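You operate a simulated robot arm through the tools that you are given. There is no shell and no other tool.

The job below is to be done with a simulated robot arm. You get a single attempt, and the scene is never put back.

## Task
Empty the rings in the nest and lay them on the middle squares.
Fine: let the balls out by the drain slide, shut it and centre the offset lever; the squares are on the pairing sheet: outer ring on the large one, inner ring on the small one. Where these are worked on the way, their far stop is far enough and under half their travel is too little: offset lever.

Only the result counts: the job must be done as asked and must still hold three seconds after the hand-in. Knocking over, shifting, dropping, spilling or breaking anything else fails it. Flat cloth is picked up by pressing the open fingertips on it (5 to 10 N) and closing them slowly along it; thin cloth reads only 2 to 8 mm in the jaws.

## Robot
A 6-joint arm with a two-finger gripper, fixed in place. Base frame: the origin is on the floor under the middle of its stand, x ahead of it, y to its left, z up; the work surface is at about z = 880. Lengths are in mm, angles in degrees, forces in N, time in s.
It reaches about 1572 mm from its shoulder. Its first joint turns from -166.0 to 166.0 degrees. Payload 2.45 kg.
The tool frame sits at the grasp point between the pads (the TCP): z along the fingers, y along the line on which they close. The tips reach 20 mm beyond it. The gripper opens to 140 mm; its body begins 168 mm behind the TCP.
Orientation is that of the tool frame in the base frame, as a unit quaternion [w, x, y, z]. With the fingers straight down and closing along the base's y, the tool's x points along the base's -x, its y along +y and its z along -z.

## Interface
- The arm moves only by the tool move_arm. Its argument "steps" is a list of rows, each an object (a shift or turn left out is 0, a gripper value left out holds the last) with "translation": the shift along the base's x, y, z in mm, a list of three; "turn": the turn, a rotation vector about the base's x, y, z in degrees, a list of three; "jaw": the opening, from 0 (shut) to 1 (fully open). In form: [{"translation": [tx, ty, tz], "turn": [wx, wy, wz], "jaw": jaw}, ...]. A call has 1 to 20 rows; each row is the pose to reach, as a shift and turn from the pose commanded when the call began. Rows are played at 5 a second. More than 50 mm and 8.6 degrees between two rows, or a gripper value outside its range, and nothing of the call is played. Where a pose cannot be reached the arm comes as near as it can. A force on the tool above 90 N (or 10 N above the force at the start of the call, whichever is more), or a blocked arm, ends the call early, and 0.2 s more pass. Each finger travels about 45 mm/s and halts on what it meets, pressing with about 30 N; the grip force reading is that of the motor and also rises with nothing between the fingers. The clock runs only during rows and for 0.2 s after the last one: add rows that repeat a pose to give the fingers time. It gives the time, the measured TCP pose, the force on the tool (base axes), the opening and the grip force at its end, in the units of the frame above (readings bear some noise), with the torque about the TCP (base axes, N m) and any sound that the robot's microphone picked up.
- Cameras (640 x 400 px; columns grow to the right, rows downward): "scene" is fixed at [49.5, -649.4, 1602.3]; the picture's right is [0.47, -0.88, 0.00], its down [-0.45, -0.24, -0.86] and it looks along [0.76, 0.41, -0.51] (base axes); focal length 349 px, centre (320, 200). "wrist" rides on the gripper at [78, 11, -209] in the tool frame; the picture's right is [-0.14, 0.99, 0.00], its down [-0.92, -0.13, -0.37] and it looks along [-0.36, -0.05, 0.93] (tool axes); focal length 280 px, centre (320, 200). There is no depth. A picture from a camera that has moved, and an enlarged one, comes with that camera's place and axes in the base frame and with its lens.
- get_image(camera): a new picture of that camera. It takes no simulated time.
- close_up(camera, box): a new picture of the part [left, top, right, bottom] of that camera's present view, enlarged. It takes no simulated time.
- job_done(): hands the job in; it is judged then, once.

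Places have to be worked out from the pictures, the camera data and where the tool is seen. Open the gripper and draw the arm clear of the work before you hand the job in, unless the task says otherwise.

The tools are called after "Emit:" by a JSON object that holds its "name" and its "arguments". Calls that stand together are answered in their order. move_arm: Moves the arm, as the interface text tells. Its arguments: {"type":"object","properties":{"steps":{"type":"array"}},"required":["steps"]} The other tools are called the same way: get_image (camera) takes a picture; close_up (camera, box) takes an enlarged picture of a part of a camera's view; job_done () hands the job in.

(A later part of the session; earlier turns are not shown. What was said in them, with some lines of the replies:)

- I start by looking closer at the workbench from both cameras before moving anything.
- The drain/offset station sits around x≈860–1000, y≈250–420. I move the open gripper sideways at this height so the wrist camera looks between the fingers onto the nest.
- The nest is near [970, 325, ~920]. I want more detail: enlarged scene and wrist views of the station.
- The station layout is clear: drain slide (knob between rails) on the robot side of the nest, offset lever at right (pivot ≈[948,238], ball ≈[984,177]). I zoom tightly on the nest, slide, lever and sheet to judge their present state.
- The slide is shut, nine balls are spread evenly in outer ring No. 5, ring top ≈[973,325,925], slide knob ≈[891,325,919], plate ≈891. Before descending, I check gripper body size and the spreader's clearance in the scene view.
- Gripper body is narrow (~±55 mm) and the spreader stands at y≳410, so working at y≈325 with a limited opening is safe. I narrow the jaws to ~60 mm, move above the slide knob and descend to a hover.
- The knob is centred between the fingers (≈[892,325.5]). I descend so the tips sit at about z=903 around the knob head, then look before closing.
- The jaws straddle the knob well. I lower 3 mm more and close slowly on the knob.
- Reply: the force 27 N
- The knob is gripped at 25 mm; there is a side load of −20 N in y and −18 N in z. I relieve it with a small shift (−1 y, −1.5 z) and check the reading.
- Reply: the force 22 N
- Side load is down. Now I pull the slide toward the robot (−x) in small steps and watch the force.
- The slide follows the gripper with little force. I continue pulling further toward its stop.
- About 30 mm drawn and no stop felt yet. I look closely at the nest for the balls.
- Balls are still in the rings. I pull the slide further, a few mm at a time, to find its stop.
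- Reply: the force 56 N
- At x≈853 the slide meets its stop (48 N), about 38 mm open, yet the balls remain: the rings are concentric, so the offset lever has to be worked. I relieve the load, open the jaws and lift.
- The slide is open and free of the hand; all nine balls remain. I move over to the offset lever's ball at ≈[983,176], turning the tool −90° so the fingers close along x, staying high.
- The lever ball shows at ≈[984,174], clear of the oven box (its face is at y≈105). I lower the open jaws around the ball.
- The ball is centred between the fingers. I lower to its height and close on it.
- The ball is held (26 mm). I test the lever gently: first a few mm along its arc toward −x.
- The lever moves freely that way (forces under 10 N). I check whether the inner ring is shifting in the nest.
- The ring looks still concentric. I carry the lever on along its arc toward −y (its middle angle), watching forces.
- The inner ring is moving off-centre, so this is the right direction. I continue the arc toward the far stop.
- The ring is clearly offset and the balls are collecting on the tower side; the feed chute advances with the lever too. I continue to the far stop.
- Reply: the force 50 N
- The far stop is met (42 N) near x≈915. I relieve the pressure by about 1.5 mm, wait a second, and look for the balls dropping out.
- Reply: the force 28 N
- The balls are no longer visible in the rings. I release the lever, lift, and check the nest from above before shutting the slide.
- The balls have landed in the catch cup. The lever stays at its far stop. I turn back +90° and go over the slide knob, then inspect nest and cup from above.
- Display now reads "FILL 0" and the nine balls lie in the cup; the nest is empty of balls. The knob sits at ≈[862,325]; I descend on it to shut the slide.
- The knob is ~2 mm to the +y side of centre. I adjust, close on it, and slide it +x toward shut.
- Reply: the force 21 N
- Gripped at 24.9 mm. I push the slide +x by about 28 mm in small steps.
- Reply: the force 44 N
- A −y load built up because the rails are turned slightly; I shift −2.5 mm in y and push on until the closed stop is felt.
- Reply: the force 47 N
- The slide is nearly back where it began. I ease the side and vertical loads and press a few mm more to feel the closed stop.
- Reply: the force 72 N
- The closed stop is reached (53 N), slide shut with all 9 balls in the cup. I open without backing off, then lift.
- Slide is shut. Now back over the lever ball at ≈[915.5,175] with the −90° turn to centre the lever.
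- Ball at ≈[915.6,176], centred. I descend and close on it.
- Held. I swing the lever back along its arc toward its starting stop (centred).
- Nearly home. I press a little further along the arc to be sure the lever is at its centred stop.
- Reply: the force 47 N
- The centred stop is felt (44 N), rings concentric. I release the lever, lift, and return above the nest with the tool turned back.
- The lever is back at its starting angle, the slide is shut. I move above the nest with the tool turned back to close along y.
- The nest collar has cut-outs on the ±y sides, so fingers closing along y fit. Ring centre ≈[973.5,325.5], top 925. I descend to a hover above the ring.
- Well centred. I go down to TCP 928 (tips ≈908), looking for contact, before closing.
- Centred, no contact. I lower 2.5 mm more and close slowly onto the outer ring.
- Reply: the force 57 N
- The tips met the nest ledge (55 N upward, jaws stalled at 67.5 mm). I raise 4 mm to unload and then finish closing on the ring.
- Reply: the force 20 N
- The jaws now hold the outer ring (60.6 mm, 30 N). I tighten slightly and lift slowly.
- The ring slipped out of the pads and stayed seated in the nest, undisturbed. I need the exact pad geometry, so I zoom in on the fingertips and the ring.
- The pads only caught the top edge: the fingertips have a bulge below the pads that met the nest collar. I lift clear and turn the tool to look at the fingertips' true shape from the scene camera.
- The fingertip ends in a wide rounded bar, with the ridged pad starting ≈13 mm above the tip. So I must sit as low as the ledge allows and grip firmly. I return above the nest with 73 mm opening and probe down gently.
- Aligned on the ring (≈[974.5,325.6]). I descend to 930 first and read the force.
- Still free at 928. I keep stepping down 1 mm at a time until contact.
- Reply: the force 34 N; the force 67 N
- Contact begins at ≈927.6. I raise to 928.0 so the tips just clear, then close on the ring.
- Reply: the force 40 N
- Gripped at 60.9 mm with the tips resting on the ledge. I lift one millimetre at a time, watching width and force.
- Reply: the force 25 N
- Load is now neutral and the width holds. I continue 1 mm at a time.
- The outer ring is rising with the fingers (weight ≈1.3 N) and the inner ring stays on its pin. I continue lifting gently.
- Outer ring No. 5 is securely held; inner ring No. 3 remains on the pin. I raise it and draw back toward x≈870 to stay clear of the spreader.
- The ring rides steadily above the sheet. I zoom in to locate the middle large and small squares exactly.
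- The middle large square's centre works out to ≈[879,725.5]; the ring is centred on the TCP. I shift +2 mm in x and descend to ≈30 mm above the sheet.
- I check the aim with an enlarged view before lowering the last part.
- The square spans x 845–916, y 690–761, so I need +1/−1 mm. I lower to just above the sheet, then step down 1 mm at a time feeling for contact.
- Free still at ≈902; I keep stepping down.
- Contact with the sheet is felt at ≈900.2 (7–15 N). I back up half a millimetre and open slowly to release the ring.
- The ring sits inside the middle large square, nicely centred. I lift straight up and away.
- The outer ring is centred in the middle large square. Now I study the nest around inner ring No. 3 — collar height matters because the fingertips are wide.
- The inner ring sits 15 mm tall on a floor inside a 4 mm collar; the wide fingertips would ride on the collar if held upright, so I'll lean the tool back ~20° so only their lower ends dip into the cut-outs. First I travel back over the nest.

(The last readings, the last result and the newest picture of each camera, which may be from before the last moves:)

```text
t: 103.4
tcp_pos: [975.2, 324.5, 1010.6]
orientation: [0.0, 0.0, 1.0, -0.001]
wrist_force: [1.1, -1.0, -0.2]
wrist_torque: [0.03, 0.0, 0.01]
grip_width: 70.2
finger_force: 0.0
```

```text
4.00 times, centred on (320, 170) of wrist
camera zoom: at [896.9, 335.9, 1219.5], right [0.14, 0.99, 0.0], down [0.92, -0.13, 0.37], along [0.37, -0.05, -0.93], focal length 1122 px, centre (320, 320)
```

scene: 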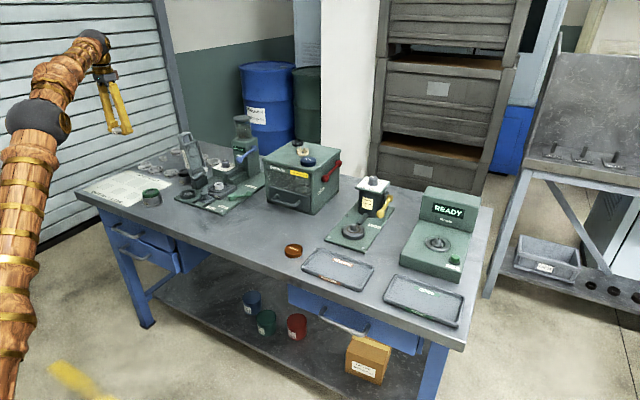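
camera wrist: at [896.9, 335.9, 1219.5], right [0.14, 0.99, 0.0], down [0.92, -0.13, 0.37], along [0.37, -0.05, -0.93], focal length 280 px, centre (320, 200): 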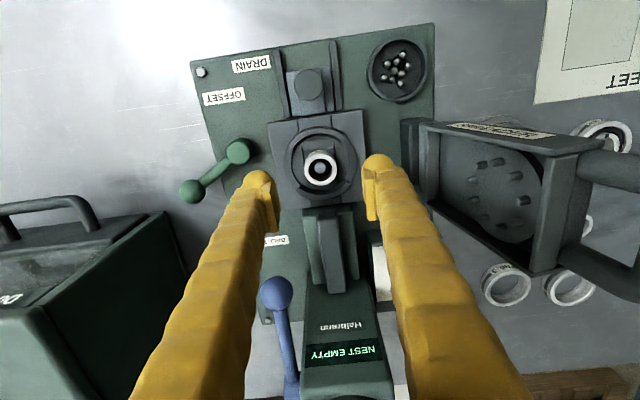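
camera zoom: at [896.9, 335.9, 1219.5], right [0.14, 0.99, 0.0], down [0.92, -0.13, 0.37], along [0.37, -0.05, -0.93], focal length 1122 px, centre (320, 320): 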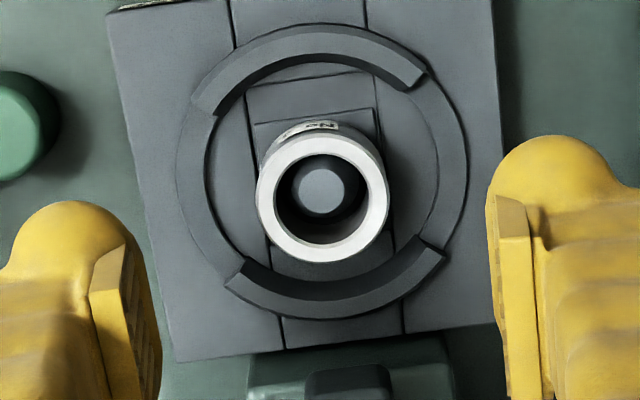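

Display shows "NEST EMPTY". The inner ring centre is ≈[977.8,325.0]. I lean the tool back 25° (fingers pointing forward-down) at this height and set x so the low fingertip ends line up with the ring.

Emit:
{"name": "move_arm", "arguments": {"steps": [{"translation": [2, 0, 0], "turn": [0, -6, 0]}, {"translation": [5, 0, 0], "turn": [0, -12, 0]}, {"translation": [8, 0, 0], "turn": [0, -18, 0]}, {"translation": [11, 0, 0], "turn": [0, -25, 0]}, {"translation": [13.5, 0, -15], "turn": [0, -25, 0]}, {"translation": [13.5, 0, -30], "turn": [0, -25, 0]}, {"translation": [13.5, 0, -30], "turn": [0, -25, 0]}]}}

Emit:
{"name": "get_image", "arguments": {"camera": "wrist"}}

Emit:
{"name": "close_up", "arguments": {"camera": "scene", "box": [190, 150, 250, 200]}}

```text
t: 105.0
tcp_pos: [990.3, 324.7, 980.6]
orientation: [0.217, -0.001, 0.976, 0.0]
wrist_force: [-0.2, 0.8, 0.3]
wrist_torque: [-0.02, 0.01, 0.01]
grip_width: 70.0
finger_force: 0.0
```

```text
taken
camera wrist: at [830.8, 336.4, 1137.4], right [0.13, 0.99, 0.06], down [0.68, -0.13, 0.72], along [0.72, -0.05, -0.69], focal length 280 px, centre (320, 200)
```

wrist: 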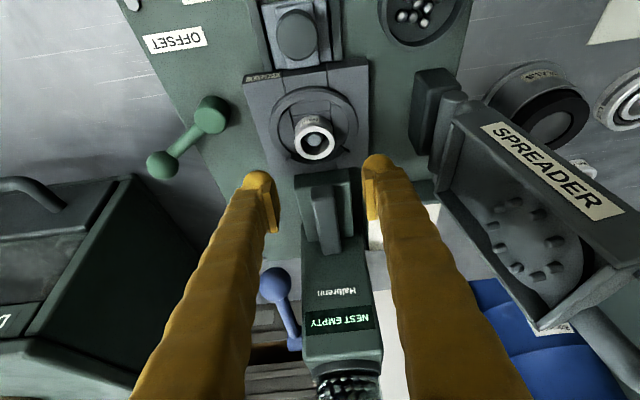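

```text
8.00 times, centred on (220, 175) of scene
camera zoom: at [49.5, -649.4, 1602.3], right [0.47, -0.88, 0.0], down [-0.45, -0.24, -0.86], along [0.76, 0.41, -0.51], focal length 2790 px, centre (1120, 400)
```

zoom: 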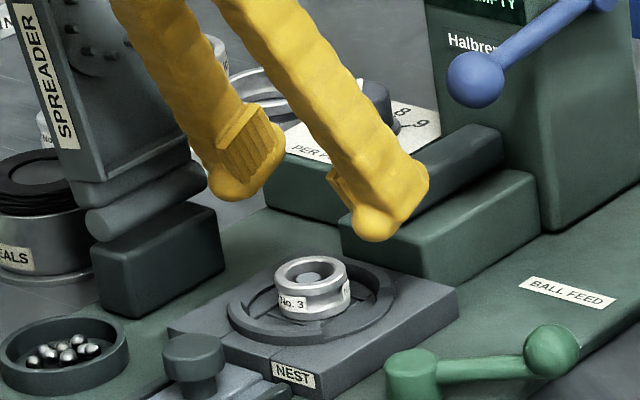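

The lean looks good. Enlarged wrist view to verify lateral alignment with the inner ring.

Emit:
{"name": "close_up", "arguments": {"camera": "wrist", "box": [230, 90, 410, 240]}}

Emit:
{"name": "close_up", "arguments": {"camera": "scene", "box": [205, 165, 250, 200]}}

```text
2.67 times, centred on (320, 165) of wrist
camera zoom: at [830.8, 336.4, 1137.4], right [0.13, 0.99, 0.06], down [0.68, -0.13, 0.72], along [0.72, -0.05, -0.69], focal length 748 px, centre (320, 293)
```

zoom: 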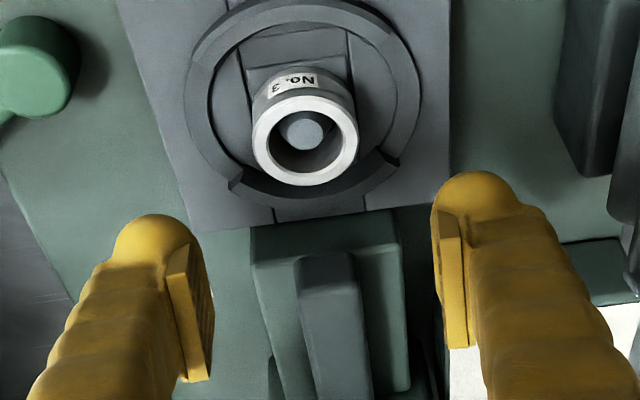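

```text
11.43 times, centred on (228, 182) of scene
camera zoom: at [49.5, -649.4, 1602.3], right [0.47, -0.88, 0.0], down [-0.45, -0.24, -0.86], along [0.76, 0.41, -0.51], focal length 3985 px, centre (1377, 400)
```

zoom: 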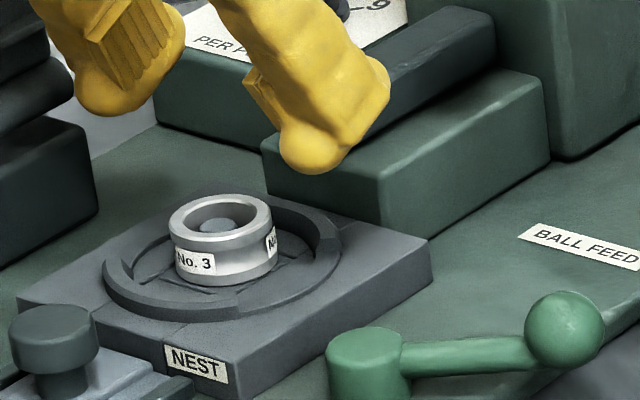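

Ring at ≈[978.5,324.8]. I trim −2.5 mm in x, narrow the jaws to 56 mm, and descend to just above the collar.

Emit:
{"name": "move_arm", "arguments": {"steps": [{"translation": [-2.5, -0.5, -8], "jaw": 0.42}, {"translation": [-2.5, -0.5, -20], "jaw": 0.4}, {"translation": [-2.5, -0.5, -32], "jaw": 0.4}, {"translation": [-2.5, -0.5, -40], "jaw": 0.4}, {"translation": [-2.5, -0.5, -40], "jaw": 0.4}]}}

Emit:
{"name": "close_up", "arguments": {"camera": "wrist", "box": [230, 110, 410, 260]}}

Emit:
{"name": "close_up", "arguments": {"camera": "scene", "box": [205, 170, 245, 200]}}

```text
t: 106.2
tcp_pos: [986.1, 324.8, 942.7]
orientation: [0.217, 0.0, 0.976, 0.0]
wrist_force: [-0.1, -0.4, -0.3]
wrist_torque: [0.03, 0.01, 0.0]
grip_width: 55.8
finger_force: 0.1
```

```text
2.67 times, centred on (320, 185) of wrist
camera zoom: at [826.8, 336.4, 1098.1], right [0.13, 0.99, 0.06], down [0.68, -0.13, 0.72], along [0.72, -0.05, -0.69], focal length 748 px, centre (320, 240)
```

zoom: 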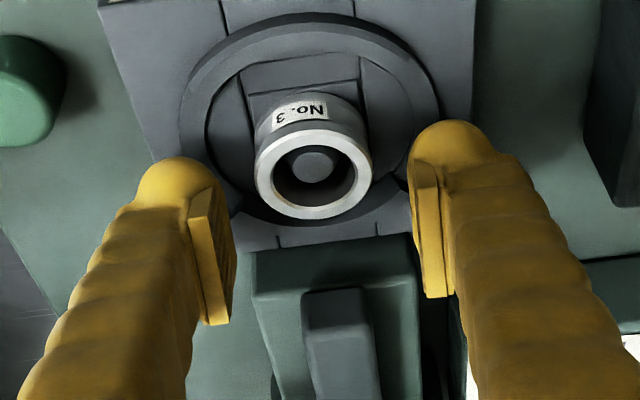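

```text
13.33 times, centred on (225, 185) of scene
camera zoom: at [49.5, -649.4, 1602.3], right [0.47, -0.88, 0.0], down [-0.45, -0.24, -0.86], along [0.76, 0.41, -0.51], focal length 4650 px, centre (1587, 400)
```

zoom: 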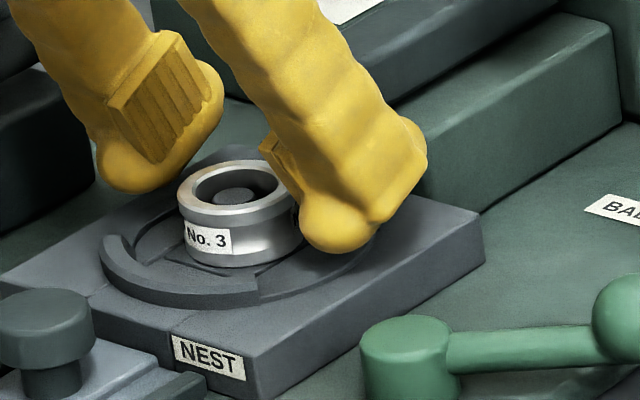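

Everything lines up: low fingertip ends straddle the ring within the cut-outs. I step down feeling for the floor.

Emit:
{"name": "move_arm", "arguments": {"steps": [{"translation": [0, -0.5, -2]}, {"translation": [0, -0.5, -4]}, {"translation": [0, -0.5, -4]}]}}

Emit:
{"name": "move_arm", "arguments": {"steps": [{"translation": [0, 0, -1]}, {"translation": [0, 0, -1]}]}}

Emit:
{"name": "move_arm", "arguments": {"steps": [{"translation": [0, 0, -1]}, {"translation": [0, 0, -1]}]}}

```text
t: 107.0
tcp_pos: [986.8, 325.4, 937.8]
orientation: [0.216, 0.0, 0.976, 0.0]
wrist_force: [-0.3, 0.0, 0.1]
wrist_torque: [-0.01, 0.0, -0.01]
grip_width: 55.7
finger_force: 0.0
```

```text
t: 107.6
tcp_pos: [985.8, 324.7, 936.9]
orientation: [0.217, 0.0, 0.976, -0.001]
wrist_force: [0.4, 0.1, -0.3]
wrist_torque: [0.02, 0.01, -0.03]
grip_width: 56.2
finger_force: 0.0
```

```text
t: 108.2
tcp_pos: [986.3, 324.5, 936.0]
orientation: [0.217, -0.001, 0.976, 0.0]
wrist_force: [-0.5, 0.5, 0.3]
wrist_torque: [-0.02, 0.0, 0.0]
grip_width: 55.9
finger_force: 0.0
```

Free at 936. I continue stepping down 1 mm at a time.

Emit:
{"name": "move_arm", "arguments": {"steps": [{"translation": [0, 0, -1]}, {"translation": [0, 0, -1]}]}}

Emit:
{"name": "move_arm", "arguments": {"steps": [{"translation": [0, 0, -1]}, {"translation": [0, 0, -1]}]}}

Emit:
{"name": "close_up", "arguments": {"camera": "scene", "box": [205, 170, 245, 200]}}

```text
t: 108.8
tcp_pos: [986.5, 324.8, 933.9]
orientation: [0.217, 0.001, 0.976, 0.0]
wrist_force: [-1.1, 0.3, 0.7]
wrist_torque: [0.04, 0.0, -0.01]
grip_width: 56.0
finger_force: 0.1
```

```text
t: 109.4
tcp_pos: [986.5, 324.0, 933.5]
orientation: [0.216, 0.0, 0.976, 0.0]
wrist_force: [0.2, -0.2, -0.1]
wrist_torque: [0.0, 0.03, -0.02]
grip_width: 56.3
finger_force: 0.1
```

```text
13.33 times, centred on (225, 185) of scene
camera zoom: at [49.5, -649.4, 1602.3], right [0.47, -0.88, 0.0], down [-0.45, -0.24, -0.86], along [0.76, 0.41, -0.51], focal length 4650 px, centre (1587, 400)
```

zoom: 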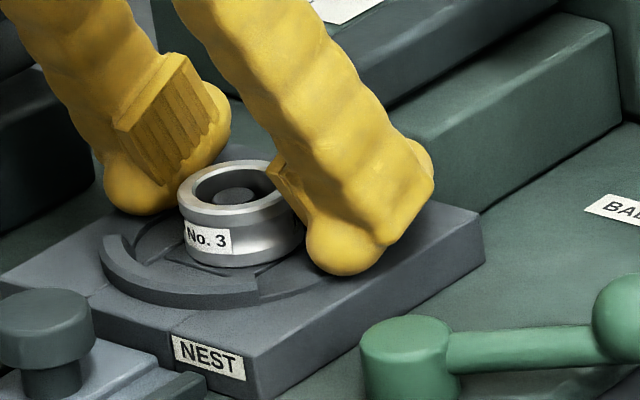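

Emit:
{"name": "move_arm", "arguments": {"steps": [{"translation": [0, 0, -1]}, {"translation": [0, 0, -1]}]}}

Emit:
{"name": "move_arm", "arguments": {"steps": [{"translation": [0, 0, -1]}, {"translation": [0, 0, -1]}]}}

```text
t: 110.0
tcp_pos: [986.4, 323.3, 933.5]
orientation: [0.217, 0.001, 0.976, 0.0]
wrist_force: [-0.4, -1.8, 4.2]
wrist_torque: [-0.04, 0.01, -0.02]
grip_width: 55.7
finger_force: 0.1
```

```text
t: 110.6
tcp_pos: [985.6, 324.0, 933.3]
orientation: [0.217, 0.001, 0.976, 0.001]
wrist_force: [-0.3, -4.9, 15.3]
wrist_torque: [-0.12, 0.12, 0.04]
grip_width: 55.9
finger_force: 0.1
```

Contact at ≈932.9. I raise 1.5 mm to clear the ledge and close onto the inner ring.

Emit:
{"name": "move_arm", "arguments": {"steps": [{"translation": [0, 0.3, 1.5]}, {"translation": [0, 0.3, 1.5], "jaw": 0.36}, {"translation": [0, 0.3, 1.5], "jaw": 0.32}, {"translation": [0, 0.3, 1.5], "jaw": 0.28}, {"translation": [0, 0.3, 1.5], "jaw": 0.25}, {"translation": [0, 0.3, 1.5], "jaw": 0.22}, {"translation": [0, 0.3, 1.5], "jaw": 0.22}, {"translation": [0, 0.3, 1.5], "jaw": 0.22}]}}

Emit:
{"name": "close_up", "arguments": {"camera": "scene", "box": [205, 170, 245, 200]}}

Emit:
{"name": "close_up", "arguments": {"camera": "wrist", "box": [230, 110, 410, 260]}}

```text
t: 112.4
tcp_pos: [986.2, 325.5, 934.3]
orientation: [0.216, 0.0, 0.976, 0.0]
wrist_force: [-0.2, -1.2, 13.3]
wrist_torque: [-0.04, 0.14, 0.02]
grip_width: 34.0
finger_force: 30.0
```

```text
13.33 times, centred on (225, 185) of scene
camera zoom: at [49.5, -649.4, 1602.3], right [0.47, -0.88, 0.0], down [-0.45, -0.24, -0.86], along [0.76, 0.41, -0.51], focal length 4650 px, centre (1587, 400)
```

zoom: 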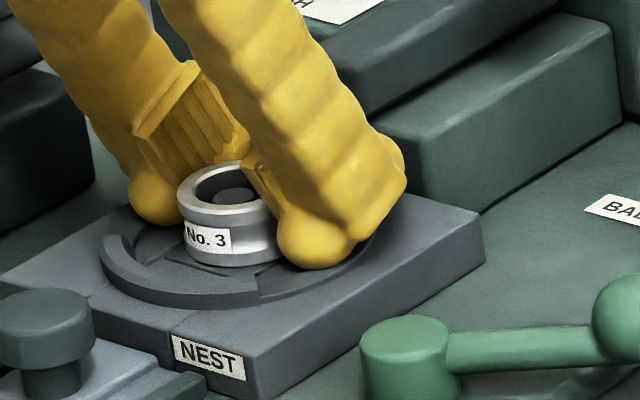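

```text
2.67 times, centred on (320, 185) of wrist
camera zoom: at [827.1, 336.5, 1089.8], right [0.13, 0.99, 0.06], down [0.68, -0.13, 0.72], along [0.72, -0.05, -0.69], focal length 748 px, centre (320, 240)
```

zoom: 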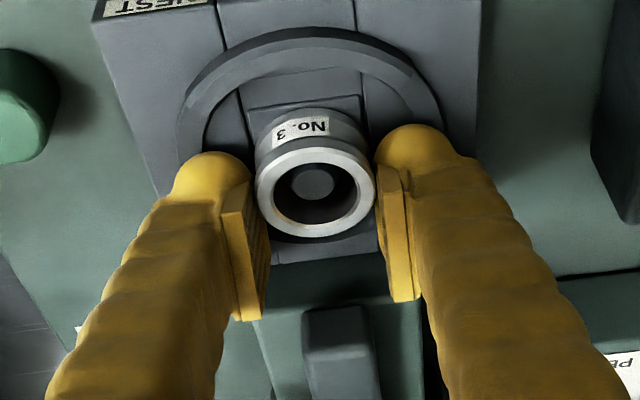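

Gripped at 34.0 mm. I tighten slightly and lift 1 mm at a time, watching width and weight.

Emit:
{"name": "move_arm", "arguments": {"steps": [{"translation": [0, 0, 0], "jaw": 0.18}, {"translation": [0, 0, 0.5], "jaw": 0.18}, {"translation": [0, 0, 1], "jaw": 0.18}, {"translation": [0, 0, 1], "jaw": 0.18}]}}

Emit:
{"name": "move_arm", "arguments": {"steps": [{"translation": [0, 0, 0.5]}, {"translation": [0, 0, 1]}, {"translation": [0, 0, 1]}]}}

Emit:
{"name": "move_arm", "arguments": {"steps": [{"translation": [0, 0, 0.5]}, {"translation": [0, 0, 1]}, {"translation": [0, 0, 1]}]}}

Emit:
{"name": "close_up", "arguments": {"camera": "scene", "box": [205, 170, 245, 200]}}

```text
t: 113.4
tcp_pos: [986.9, 324.6, 934.0]
orientation: [0.216, 0.0, 0.976, 0.001]
wrist_force: [0.1, 0.7, -0.2]
wrist_torque: [-0.01, -0.03, -0.03]
grip_width: 33.9
finger_force: 30.1
```

```text
t: 114.2
tcp_pos: [986.1, 325.8, 935.5]
orientation: [0.216, 0.0, 0.976, 0.0]
wrist_force: [-0.7, -0.8, -0.7]
wrist_torque: [-0.01, -0.05, 0.0]
grip_width: 33.9
finger_force: 29.9
```

```text
t: 115.0
tcp_pos: [986.2, 325.5, 936.7]
orientation: [0.216, -0.001, 0.976, 0.0]
wrist_force: [0.1, 0.4, -1.4]
wrist_torque: [0.03, 0.0, 0.01]
grip_width: 33.8
finger_force: 29.3
```

```text
13.33 times, centred on (225, 185) of scene
camera zoom: at [49.5, -649.4, 1602.3], right [0.47, -0.88, 0.0], down [-0.45, -0.24, -0.86], along [0.76, 0.41, -0.51], focal length 4650 px, centre (1587, 400)
```

zoom: 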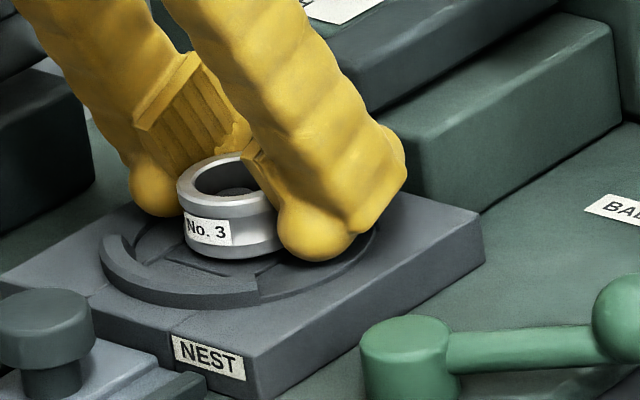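

The inner ring is rising with the fingers. I continue slowly until it clears the pin.

Emit:
{"name": "move_arm", "arguments": {"steps": [{"translation": [0, 0, 1]}, {"translation": [0, 0, 2]}, {"translation": [0, 0, 3.5]}, {"translation": [0, 0, 5]}, {"translation": [0, 0, 7]}, {"translation": [0, 0, 9]}, {"translation": [0, 0, 12]}, {"translation": [0, 0, 15]}, {"translation": [0, 0, 18]}, {"translation": [0, 0, 22]}, {"translation": [0, 0, 26]}, {"translation": [0, 0, 30]}, {"translation": [0, 0, 35]}, {"translation": [0, 0, 40]}, {"translation": [0, 0, 40]}]}}

Emit:
{"name": "close_up", "arguments": {"camera": "scene", "box": [205, 160, 250, 200]}}

Emit:
{"name": "close_up", "arguments": {"camera": "wrist", "box": [230, 110, 410, 260]}}

```text
t: 118.2
tcp_pos: [987.5, 324.4, 976.1]
orientation: [0.216, 0.0, 0.976, 0.0]
wrist_force: [-0.1, 0.1, -0.6]
wrist_torque: [0.02, 0.0, 0.03]
grip_width: 34.1
finger_force: 30.4
```

```text
10.00 times, centred on (228, 180) of scene
camera zoom: at [49.5, -649.4, 1602.3], right [0.47, -0.88, 0.0], down [-0.45, -0.24, -0.86], along [0.76, 0.41, -0.51], focal length 3487 px, centre (1245, 400)
```

zoom: 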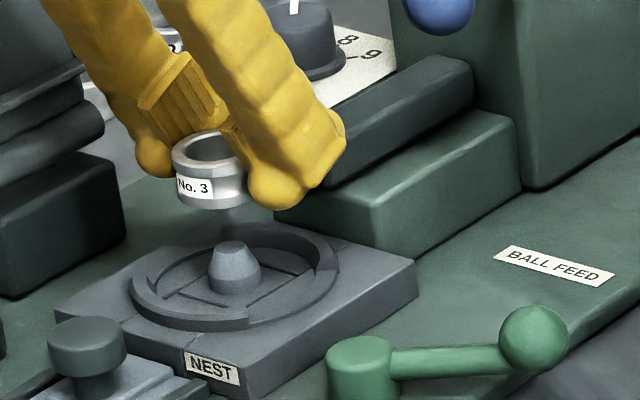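

```text
2.67 times, centred on (320, 185) of wrist
camera zoom: at [827.3, 336.5, 1132.4], right [0.13, 0.99, 0.06], down [0.68, -0.13, 0.72], along [0.72, -0.05, -0.69], focal length 748 px, centre (320, 240)
```

zoom: 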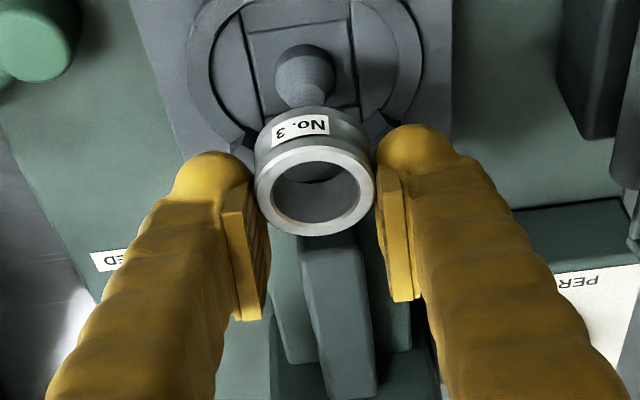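

Inner ring No. 3 is free of the pin and level. I raise it and draw back to x≈800, clear of the spreader.

Emit:
{"name": "move_arm", "arguments": {"steps": [{"translation": [0, 0, 12]}, {"translation": [0, 0, 30]}, {"translation": [0, 0, 50]}, {"translation": [0, 0, 70]}, {"translation": [-8, 0, 90]}, {"translation": [-25, 0, 105]}, {"translation": [-45, 0, 120]}, {"translation": [-65, 0, 130]}, {"translation": [-88, 0, 140]}, {"translation": [-110, 0, 150]}, {"translation": [-132, 0, 150]}, {"translation": [-154, 0, 150]}, {"translation": [-174, 0, 150]}, {"translation": [-187, 0, 150]}, {"translation": [-187, 0, 150]}]}}

Emit:
{"name": "move_arm", "arguments": {"steps": [{"translation": [0, 10, 0]}, {"translation": [0, 30, 0]}, {"translation": [0, 55, 0]}, {"translation": [0, 80, 0]}, {"translation": [0, 105, 0]}, {"translation": [0, 130, 0]}, {"translation": [0, 155, 0]}, {"translation": [0, 180, 0]}, {"translation": [0, 205, 0]}, {"translation": [0, 230, 0]}, {"translation": [0, 255, 0]}, {"translation": [0, 280, 0]}, {"translation": [0, 305, 0]}, {"translation": [0, 330, 0]}, {"translation": [0, 355, 0]}, {"translation": [0, 375, 0]}, {"translation": [0, 390, 0]}, {"translation": [0, 400.5, 0]}, {"translation": [0, 400.5, 0]}]}}

Emit:
{"name": "get_image", "arguments": {"camera": "wrist"}}

Emit:
{"name": "close_up", "arguments": {"camera": "wrist", "box": [230, 80, 410, 230]}}

```text
t: 121.4
tcp_pos: [799.4, 325.5, 1126.3]
orientation: [0.217, 0.001, 0.976, 0.0]
wrist_force: [0.4, -0.8, -1.4]
wrist_torque: [-0.02, -0.01, 0.02]
grip_width: 33.6
finger_force: 29.9
```

```text
t: 125.4
tcp_pos: [800.5, 725.8, 1125.9]
orientation: [0.217, 0.0, 0.976, 0.0]
wrist_force: [0.1, -0.2, 0.3]
wrist_torque: [0.02, -0.03, 0.02]
grip_width: 33.5
finger_force: 30.0
```

```text
taken
camera wrist: at [641.3, 737.4, 1282.3], right [0.13, 0.99, 0.06], down [0.68, -0.13, 0.72], along [0.72, -0.05, -0.69], focal length 280 px, centre (320, 200)
```

wrist: 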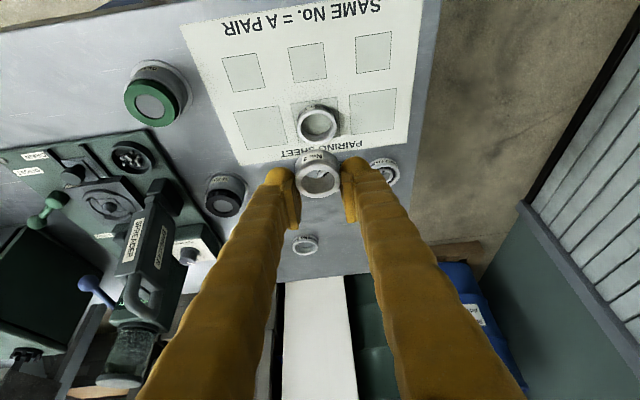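

```text
2.67 times, centred on (320, 155) of wrist
camera zoom: at [641.3, 737.4, 1282.3], right [0.13, 0.99, 0.06], down [0.68, -0.13, 0.72], along [0.72, -0.05, -0.69], focal length 748 px, centre (320, 320)
```

zoom: 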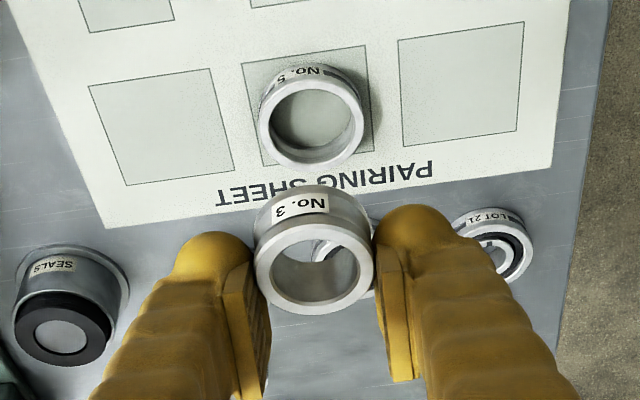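

The ring holds steady, ≈8.5 mm behind the TCP; the small square's centre is [791.2,725.6], so TCP [799.7,725.6] is right. I descend to ≈30 mm above the sheet and check.

Emit:
{"name": "move_arm", "arguments": {"steps": [{"translation": [0.5, 0, -10]}, {"translation": [0.5, 0, -30]}, {"translation": [0.5, 0, -55]}, {"translation": [0.5, 0, -80]}, {"translation": [0.5, 0, -105]}, {"translation": [0.5, 0, -130]}, {"translation": [0.5, 0, -150]}, {"translation": [0.5, 0, -168]}, {"translation": [0.5, 0, -182]}, {"translation": [0.5, 0, -192]}, {"translation": [0.5, 0, -192]}]}}

Emit:
{"name": "close_up", "arguments": {"camera": "wrist", "box": [230, 80, 410, 260]}}

Emit:
{"name": "close_up", "arguments": {"camera": "scene", "box": [90, 160, 160, 210]}}

```text
t: 127.8
tcp_pos: [800.0, 725.0, 934.0]
orientation: [0.217, 0.0, 0.976, 0.0]
wrist_force: [0.4, -0.1, -0.8]
wrist_torque: [-0.02, -0.01, -0.02]
grip_width: 33.6
finger_force: 29.9
```

```text
2.22 times, centred on (320, 170) of wrist
camera zoom: at [640.6, 737.0, 1090.5], right [0.13, 0.99, 0.06], down [0.68, -0.13, 0.72], along [0.72, -0.05, -0.69], focal length 623 px, centre (320, 267)
```

zoom: 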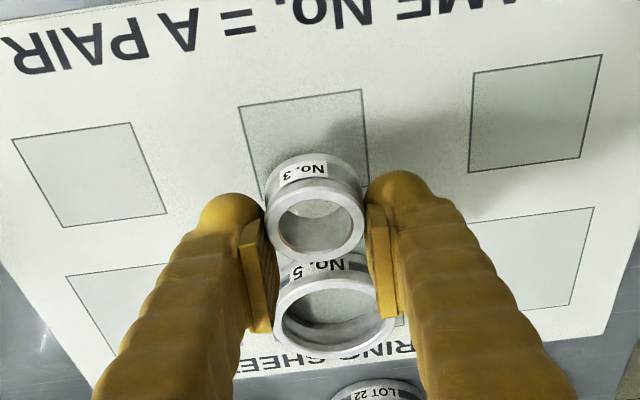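

```text
8.00 times, centred on (125, 185) of scene
camera zoom: at [49.5, -649.4, 1602.3], right [0.47, -0.88, 0.0], down [-0.45, -0.24, -0.86], along [0.76, 0.41, -0.51], focal length 2790 px, centre (1880, 320)
```

zoom: 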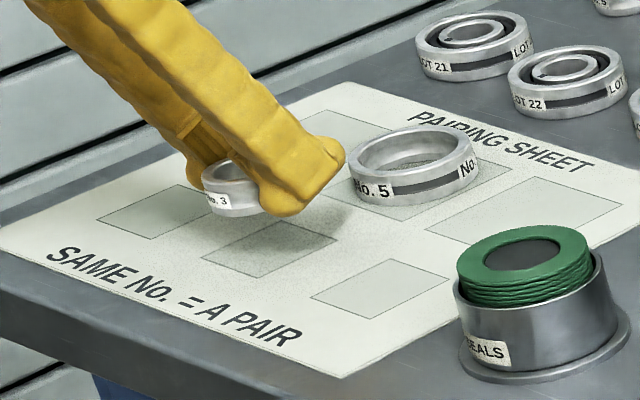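

Aim is within half a millimetre (ring [790.9,726.0] vs square centre [791.2,725.5]). I lower to near contact, then step 1 mm at a time.

Emit:
{"name": "move_arm", "arguments": {"steps": [{"translation": [0, -0.3, -8]}, {"translation": [0, -0.3, -16]}, {"translation": [0, -0.3, -21]}, {"translation": [0, -0.3, -24]}, {"translation": [0, -0.3, -26]}, {"translation": [0, -0.3, -26]}]}}

Emit:
{"name": "move_arm", "arguments": {"steps": [{"translation": [0, 0, -1]}, {"translation": [0, 0, -1]}]}}

Emit:
{"name": "close_up", "arguments": {"camera": "scene", "box": [100, 170, 150, 205]}}

```text
t: 129.2
tcp_pos: [799.0, 724.6, 908.6]
orientation: [0.216, 0.0, 0.976, 0.0]
wrist_force: [0.2, 0.2, 0.0]
wrist_torque: [0.03, -0.01, 0.01]
grip_width: 33.4
finger_force: 30.6
```

```text
t: 129.8
tcp_pos: [799.7, 725.4, 908.3]
orientation: [0.216, 0.0, 0.976, -0.001]
wrist_force: [0.0, 1.2, -1.4]
wrist_torque: [0.0, -0.02, -0.01]
grip_width: 33.4
finger_force: 30.2
```

```text
11.43 times, centred on (125, 188) of scene
camera zoom: at [49.5, -649.4, 1602.3], right [0.47, -0.88, 0.0], down [-0.45, -0.24, -0.86], along [0.76, 0.41, -0.51], focal length 3985 px, centre (2549, 343)
```

zoom: 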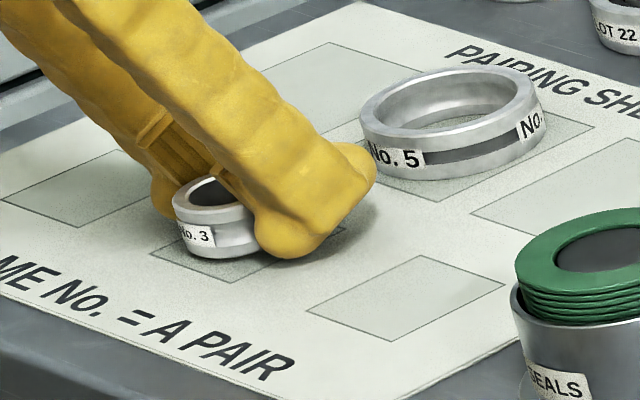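

Emit:
{"name": "move_arm", "arguments": {"steps": [{"translation": [0, 0, -1]}, {"translation": [0, 0, -1]}]}}

Emit:
{"name": "move_arm", "arguments": {"steps": [{"translation": [0, 0, -1]}, {"translation": [0, 0, -1]}]}}

```text
t: 130.4
tcp_pos: [799.3, 725.1, 906.9]
orientation: [0.216, 0.0, 0.976, 0.0]
wrist_force: [-0.3, 0.0, -0.5]
wrist_torque: [-0.02, 0.01, 0.0]
grip_width: 33.1
finger_force: 29.8
```

```text
t: 131.0
tcp_pos: [799.1, 725.4, 906.4]
orientation: [0.217, 0.0, 0.976, 0.0]
wrist_force: [0.6, 0.3, -0.7]
wrist_torque: [0.01, -0.01, -0.01]
grip_width: 33.1
finger_force: 29.9
```

Width is creeping down slightly (33.1), so I continue to the sheet without delay.

Emit:
{"name": "move_arm", "arguments": {"steps": [{"translation": [0, 0, -1]}, {"translation": [0, 0, -1]}]}}

Emit:
{"name": "close_up", "arguments": {"camera": "scene", "box": [105, 175, 145, 200]}}

Emit:
{"name": "close_up", "arguments": {"camera": "wrist", "box": [250, 110, 390, 240]}}

```text
t: 131.6
tcp_pos: [799.3, 724.6, 906.2]
orientation: [0.216, 0.0, 0.976, 0.0]
wrist_force: [0.4, 0.3, -0.1]
wrist_torque: [-0.01, -0.02, 0.02]
grip_width: 33.3
finger_force: 30.1
```

```text
16.00 times, centred on (125, 188) of scene
camera zoom: at [49.5, -649.4, 1602.3], right [0.47, -0.88, 0.0], down [-0.45, -0.24, -0.86], along [0.76, 0.41, -0.51], focal length 5580 px, centre (3440, 400)
```

zoom: 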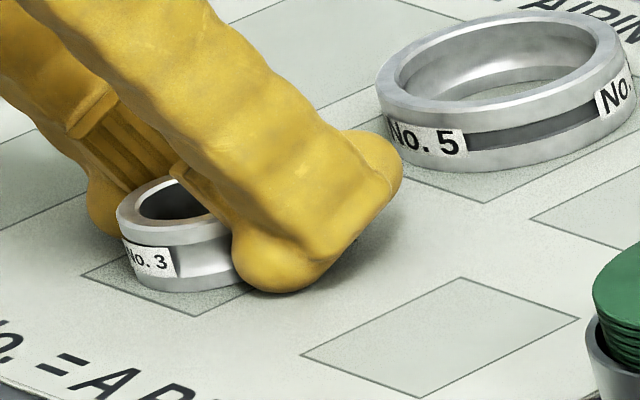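

```text
3.08 times, centred on (320, 175) of wrist
camera zoom: at [640.6, 736.4, 1061.2], right [0.13, 0.99, 0.06], down [0.68, -0.13, 0.72], along [0.72, -0.05, -0.69], focal length 863 px, centre (320, 277)
```

zoom: 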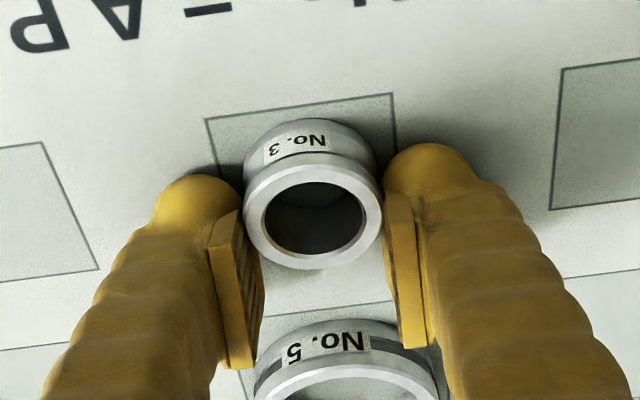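

Emit:
{"name": "move_arm", "arguments": {"steps": [{"translation": [0, 0, -0.8]}, {"translation": [0, 0, -0.8]}]}}

Emit:
{"name": "move_arm", "arguments": {"steps": [{"translation": [0, 0, -0.8]}, {"translation": [0, 0, -0.8]}]}}

```text
t: 132.2
tcp_pos: [799.5, 725.2, 904.3]
orientation: [0.217, 0.001, 0.976, -0.001]
wrist_force: [-3.8, -0.5, 8.3]
wrist_torque: [-0.08, 0.15, 0.0]
grip_width: 33.1
finger_force: 29.9
```

```text
t: 132.8
tcp_pos: [799.2, 725.6, 904.2]
orientation: [0.217, 0.001, 0.976, 0.001]
wrist_force: [-7.0, -5.4, 25.9]
wrist_torque: [-0.25, 0.49, 0.08]
grip_width: 33.3
finger_force: 29.6
```

The sheet is reached (≈903.9). I back off 0.8 mm and open gently to release the inner ring.

Emit:
{"name": "move_arm", "arguments": {"steps": [{"translation": [0, 0, 0.8]}, {"translation": [0, 0, 0.8], "jaw": 0.25}, {"translation": [0, 0, 0.8], "jaw": 0.27}, {"translation": [0, 0, 0.8], "jaw": 0.31}, {"translation": [0, 0, 0.8], "jaw": 0.36}, {"translation": [0, 0, 0.8], "jaw": 0.4}, {"translation": [0, 0, 0.8], "jaw": 0.4}]}}

Emit:
{"name": "close_up", "arguments": {"camera": "scene", "box": [105, 175, 145, 200]}}

Emit:
{"name": "close_up", "arguments": {"camera": "wrist", "box": [250, 110, 390, 240]}}

```text
t: 134.4
tcp_pos: [800.2, 726.8, 903.7]
orientation: [0.217, -0.001, 0.976, 0.001]
wrist_force: [3.0, 21.0, 25.4]
wrist_torque: [-0.05, 0.08, -0.19]
grip_width: 44.9
finger_force: 0.1
```

```text
16.00 times, centred on (125, 188) of scene
camera zoom: at [49.5, -649.4, 1602.3], right [0.47, -0.88, 0.0], down [-0.45, -0.24, -0.86], along [0.76, 0.41, -0.51], focal length 5580 px, centre (3440, 400)
```

zoom: 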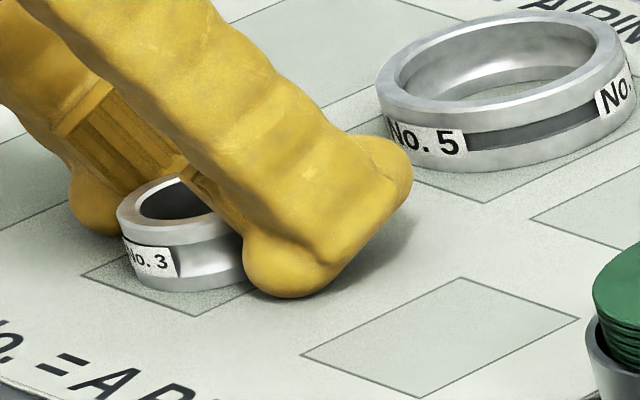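

```text
3.08 times, centred on (320, 175) of wrist
camera zoom: at [640.3, 737.1, 1060.7], right [0.12, 0.99, 0.06], down [0.68, -0.13, 0.72], along [0.72, -0.05, -0.69], focal length 863 px, centre (320, 277)
```

zoom: 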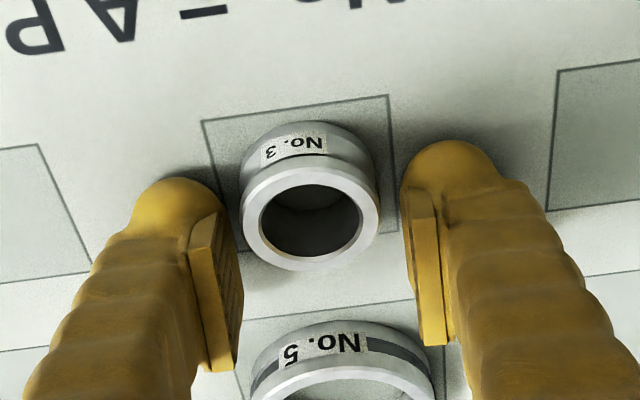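

The ring is released and standing on the square; gaps exist on both sides. I lift slightly first so the fingertips come free of the sheet, opening a little more.

Emit:
{"name": "move_arm", "arguments": {"steps": [{"translation": [0, 0, 0.8], "jaw": 0.4}, {"translation": [0, 0, 1.5], "jaw": 0.4}, {"translation": [0, 0, 2.5], "jaw": 0.42}, {"translation": [0, 0, 3.5], "jaw": 0.44}, {"translation": [0, 0, 3.5], "jaw": 0.44}]}}

Emit:
{"name": "close_up", "arguments": {"camera": "wrist", "box": [250, 110, 390, 240]}}

```text
t: 135.6
tcp_pos: [801.1, 725.3, 908.2]
orientation: [0.216, -0.001, 0.976, 0.0]
wrist_force: [0.0, 0.4, 1.0]
wrist_torque: [0.01, 0.02, -0.01]
grip_width: 61.7
finger_force: 0.1
```

```text
3.08 times, centred on (320, 175) of wrist
camera zoom: at [641.7, 736.4, 1063.4], right [0.13, 0.99, 0.06], down [0.68, -0.13, 0.72], along [0.72, -0.05, -0.69], focal length 863 px, centre (320, 277)
```

zoom: 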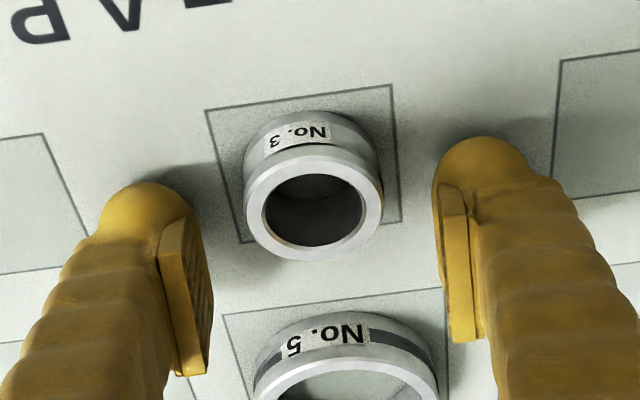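

Both fingers are clear of the ring. I lift straight up and away.

Emit:
{"name": "move_arm", "arguments": {"steps": [{"translation": [0, 0, 8]}, {"translation": [0, 0, 20]}, {"translation": [0, 0, 40]}, {"translation": [0, 0, 70]}, {"translation": [0, 0, 105]}, {"translation": [0, 0, 140]}, {"translation": [0, 0, 175]}, {"translation": [0, 0, 210]}, {"translation": [0, 0, 240]}, {"translation": [-10, 0, 260], "turn": [0, 6, 0]}, {"translation": [-20, 0, 280], "turn": [0, 12, 0]}, {"translation": [-30, 0, 290], "turn": [0, 18, 0]}, {"translation": [-40, 0, 300], "turn": [0, 25, 0]}, {"translation": [-40, 0, 300], "turn": [0, 25, 0]}]}}

Emit:
{"name": "get_image", "arguments": {"camera": "wrist"}}

Emit:
{"name": "close_up", "arguments": {"camera": "scene", "box": [80, 155, 180, 220]}}

Emit:
{"name": "close_up", "arguments": {"camera": "scene", "box": [175, 110, 275, 220]}}

```text
t: 138.6
tcp_pos: [759.2, 724.0, 1207.2]
orientation: [0.0, -0.001, 1.0, 0.0]
wrist_force: [0.2, 0.0, 0.9]
wrist_torque: [0.0, -0.01, -0.03]
grip_width: 61.6
finger_force: 0.0
```

```text
taken
camera wrist: at [681.6, 735.5, 1417.3], right [0.14, 0.99, 0.0], down [0.92, -0.13, 0.37], along [0.36, -0.05, -0.93], focal length 280 px, centre (320, 200)
```

wrist: 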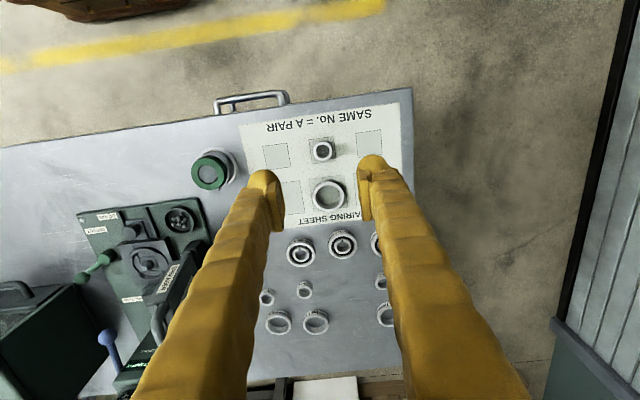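

```text
6.15 times, centred on (130, 188) of scene
camera zoom: at [49.5, -649.4, 1602.3], right [0.47, -0.88, 0.0], down [-0.45, -0.24, -0.86], along [0.76, 0.41, -0.51], focal length 2146 px, centre (1489, 277)
```

zoom: 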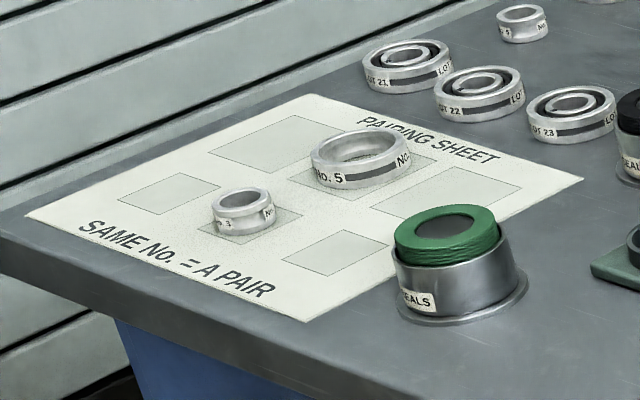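

```text
3.64 times, centred on (225, 165) of scene
camera zoom: at [49.5, -649.4, 1602.3], right [0.47, -0.88, 0.0], down [-0.45, -0.24, -0.86], along [0.76, 0.41, -0.51], focal length 1268 px, centre (666, 327)
```

zoom: 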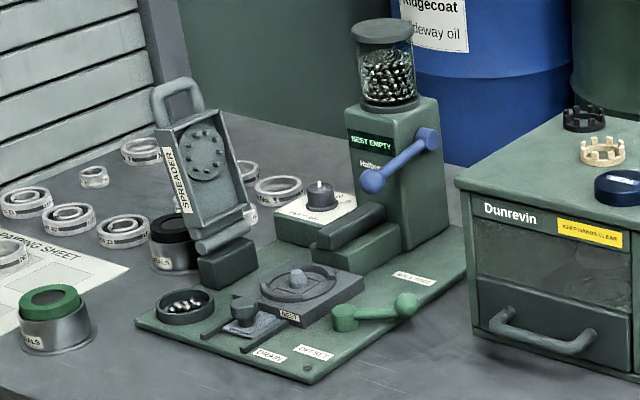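

Both rings rest in the middle squares. I compare the slide and lever with their initial pictures, and check the rings from above.

Emit:
{"name": "close_up", "arguments": {"camera": "scene", "box": [198, 170, 246, 215]}}

Emit:
{"name": "close_up", "arguments": {"camera": "wrist", "box": [240, 100, 420, 230]}}

Emit:
{"name": "close_up", "arguments": {"camera": "wrist", "box": [80, 195, 220, 300]}}

Emit:
{"name": "get_image", "arguments": {"camera": "scene"}}

```text
8.89 times, centred on (222, 192) of scene
camera zoom: at [49.5, -649.4, 1602.3], right [0.47, -0.88, 0.0], down [-0.45, -0.24, -0.86], along [0.76, 0.41, -0.51], focal length 3100 px, centre (1191, 267)
```

zoom: 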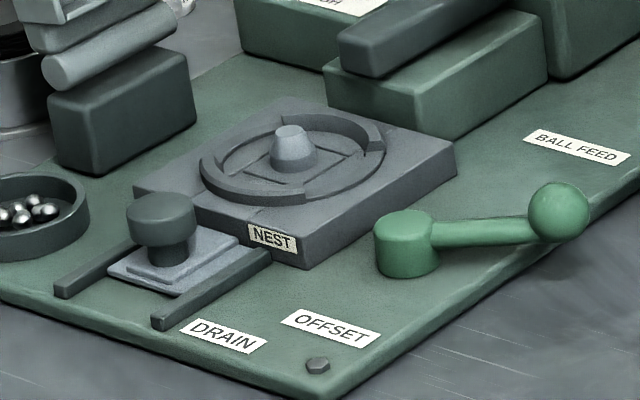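

```text
3.08 times, centred on (330, 165) of wrist
camera zoom: at [681.6, 735.5, 1417.3], right [0.14, 0.99, 0.0], down [0.92, -0.13, 0.37], along [0.36, -0.05, -0.93], focal length 863 px, centre (289, 308)
```

zoom: 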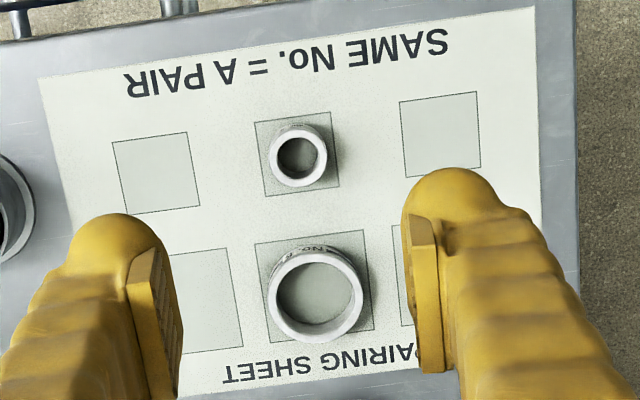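

```text
3.81 times, centred on (150, 248) of wrist
camera zoom: at [681.6, 735.5, 1417.3], right [0.14, 0.99, 0.0], down [0.92, -0.13, 0.37], along [0.36, -0.05, -0.93], focal length 1068 px, centre (968, 19)
```

zoom: 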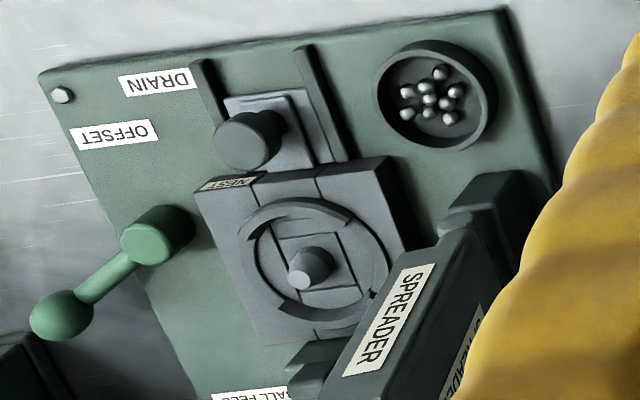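

```text
taken
```

scene: 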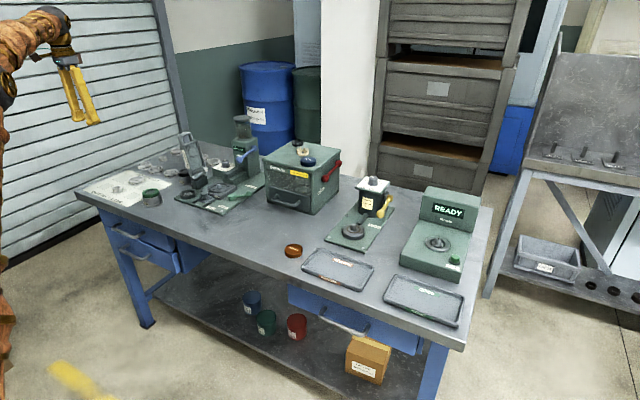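

Slide and lever match their initial shut/centred pictures, nine balls are in the cup, both rings lie inside their middle squares. I open the gripper and draw the arm back clear of the bench.

Emit:
{"name": "move_arm", "arguments": {"steps": [{"translation": [-30, -20, 10], "jaw": 0.8}, {"translation": [-60, -40, 20], "jaw": 1.0}, {"translation": [-90, -60, 30], "jaw": 1.0}, {"translation": [-120, -80, 40], "jaw": 1.0}, {"translation": [-150, -100, 40], "jaw": 1.0}, {"translation": [-180, -120, 40], "jaw": 1.0}, {"translation": [-180, -120, 40], "jaw": 1.0}, {"translation": [-180, -120, 40], "jaw": 1.0}]}}

Emit:
{"name": "get_image", "arguments": {"camera": "scene"}}

Emit:
{"name": "close_up", "arguments": {"camera": "scene", "box": [70, 110, 270, 235]}}

```text
t: 140.4
tcp_pos: [580.0, 605.7, 1244.7]
orientation: [0.0, 0.0, 1.0, 0.0]
wrist_force: [-0.7, 0.6, -0.4]
wrist_torque: [0.02, -0.03, 0.0]
grip_width: 140.0
finger_force: 0.0
```

```text
taken
```

scene: 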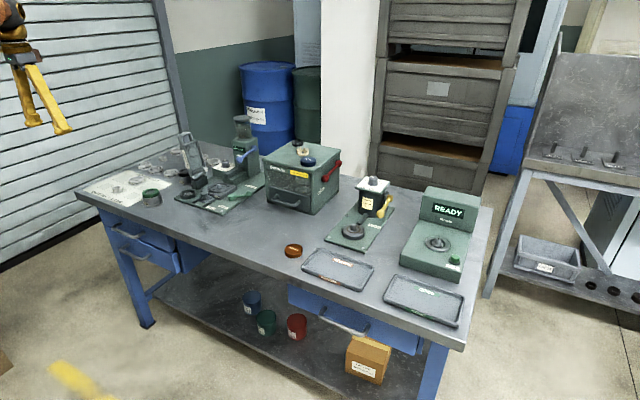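

```text
3.20 times, centred on (170, 172) of scene
camera zoom: at [49.5, -649.4, 1602.3], right [0.47, -0.88, 0.0], down [-0.45, -0.24, -0.86], along [0.76, 0.41, -0.51], focal length 1116 px, centre (800, 288)
```

zoom: 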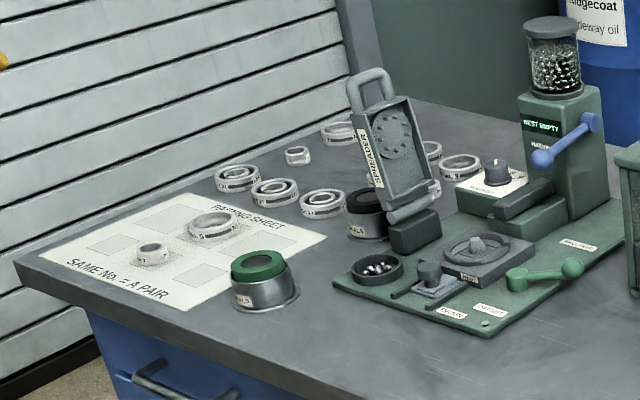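

Everything is in its final place: rings on the middle squares, balls in the cup, slide shut, lever centred, arm clear with the gripper open. I hand the job in.

Emit:
{"name": "job_done", "arguments": {}}

```text
The job is handed in.
```

The rings are out of the nest and lying on the middle squares of the pairing sheet. The outer ring (No. 5) is on the large square and the inner ring (No. 3) on the small one. I have handed the job in; I haven't seen the verdict.

- **Balls:** all nine drained into the catch cup. Opening the slide alone did not release them. They dropped only after I moved the offset lever to its far stop with the slide open.
- **Slide and lever:** I then pushed the slide shut to its stop and returned the lever to its centred stop. Both match their starting pictures.
- **Outer ring:** it slipped from the fingers on the first lift and stayed seated in the nest. The second try held.
- **Other items:** in the last pictures nothing else on the bench looked moved. The arm is drawn back with the gripper open.

The sheet says "SAME No. = A PAIR", and these two rings carry different numbers, so they are not a matched pair.
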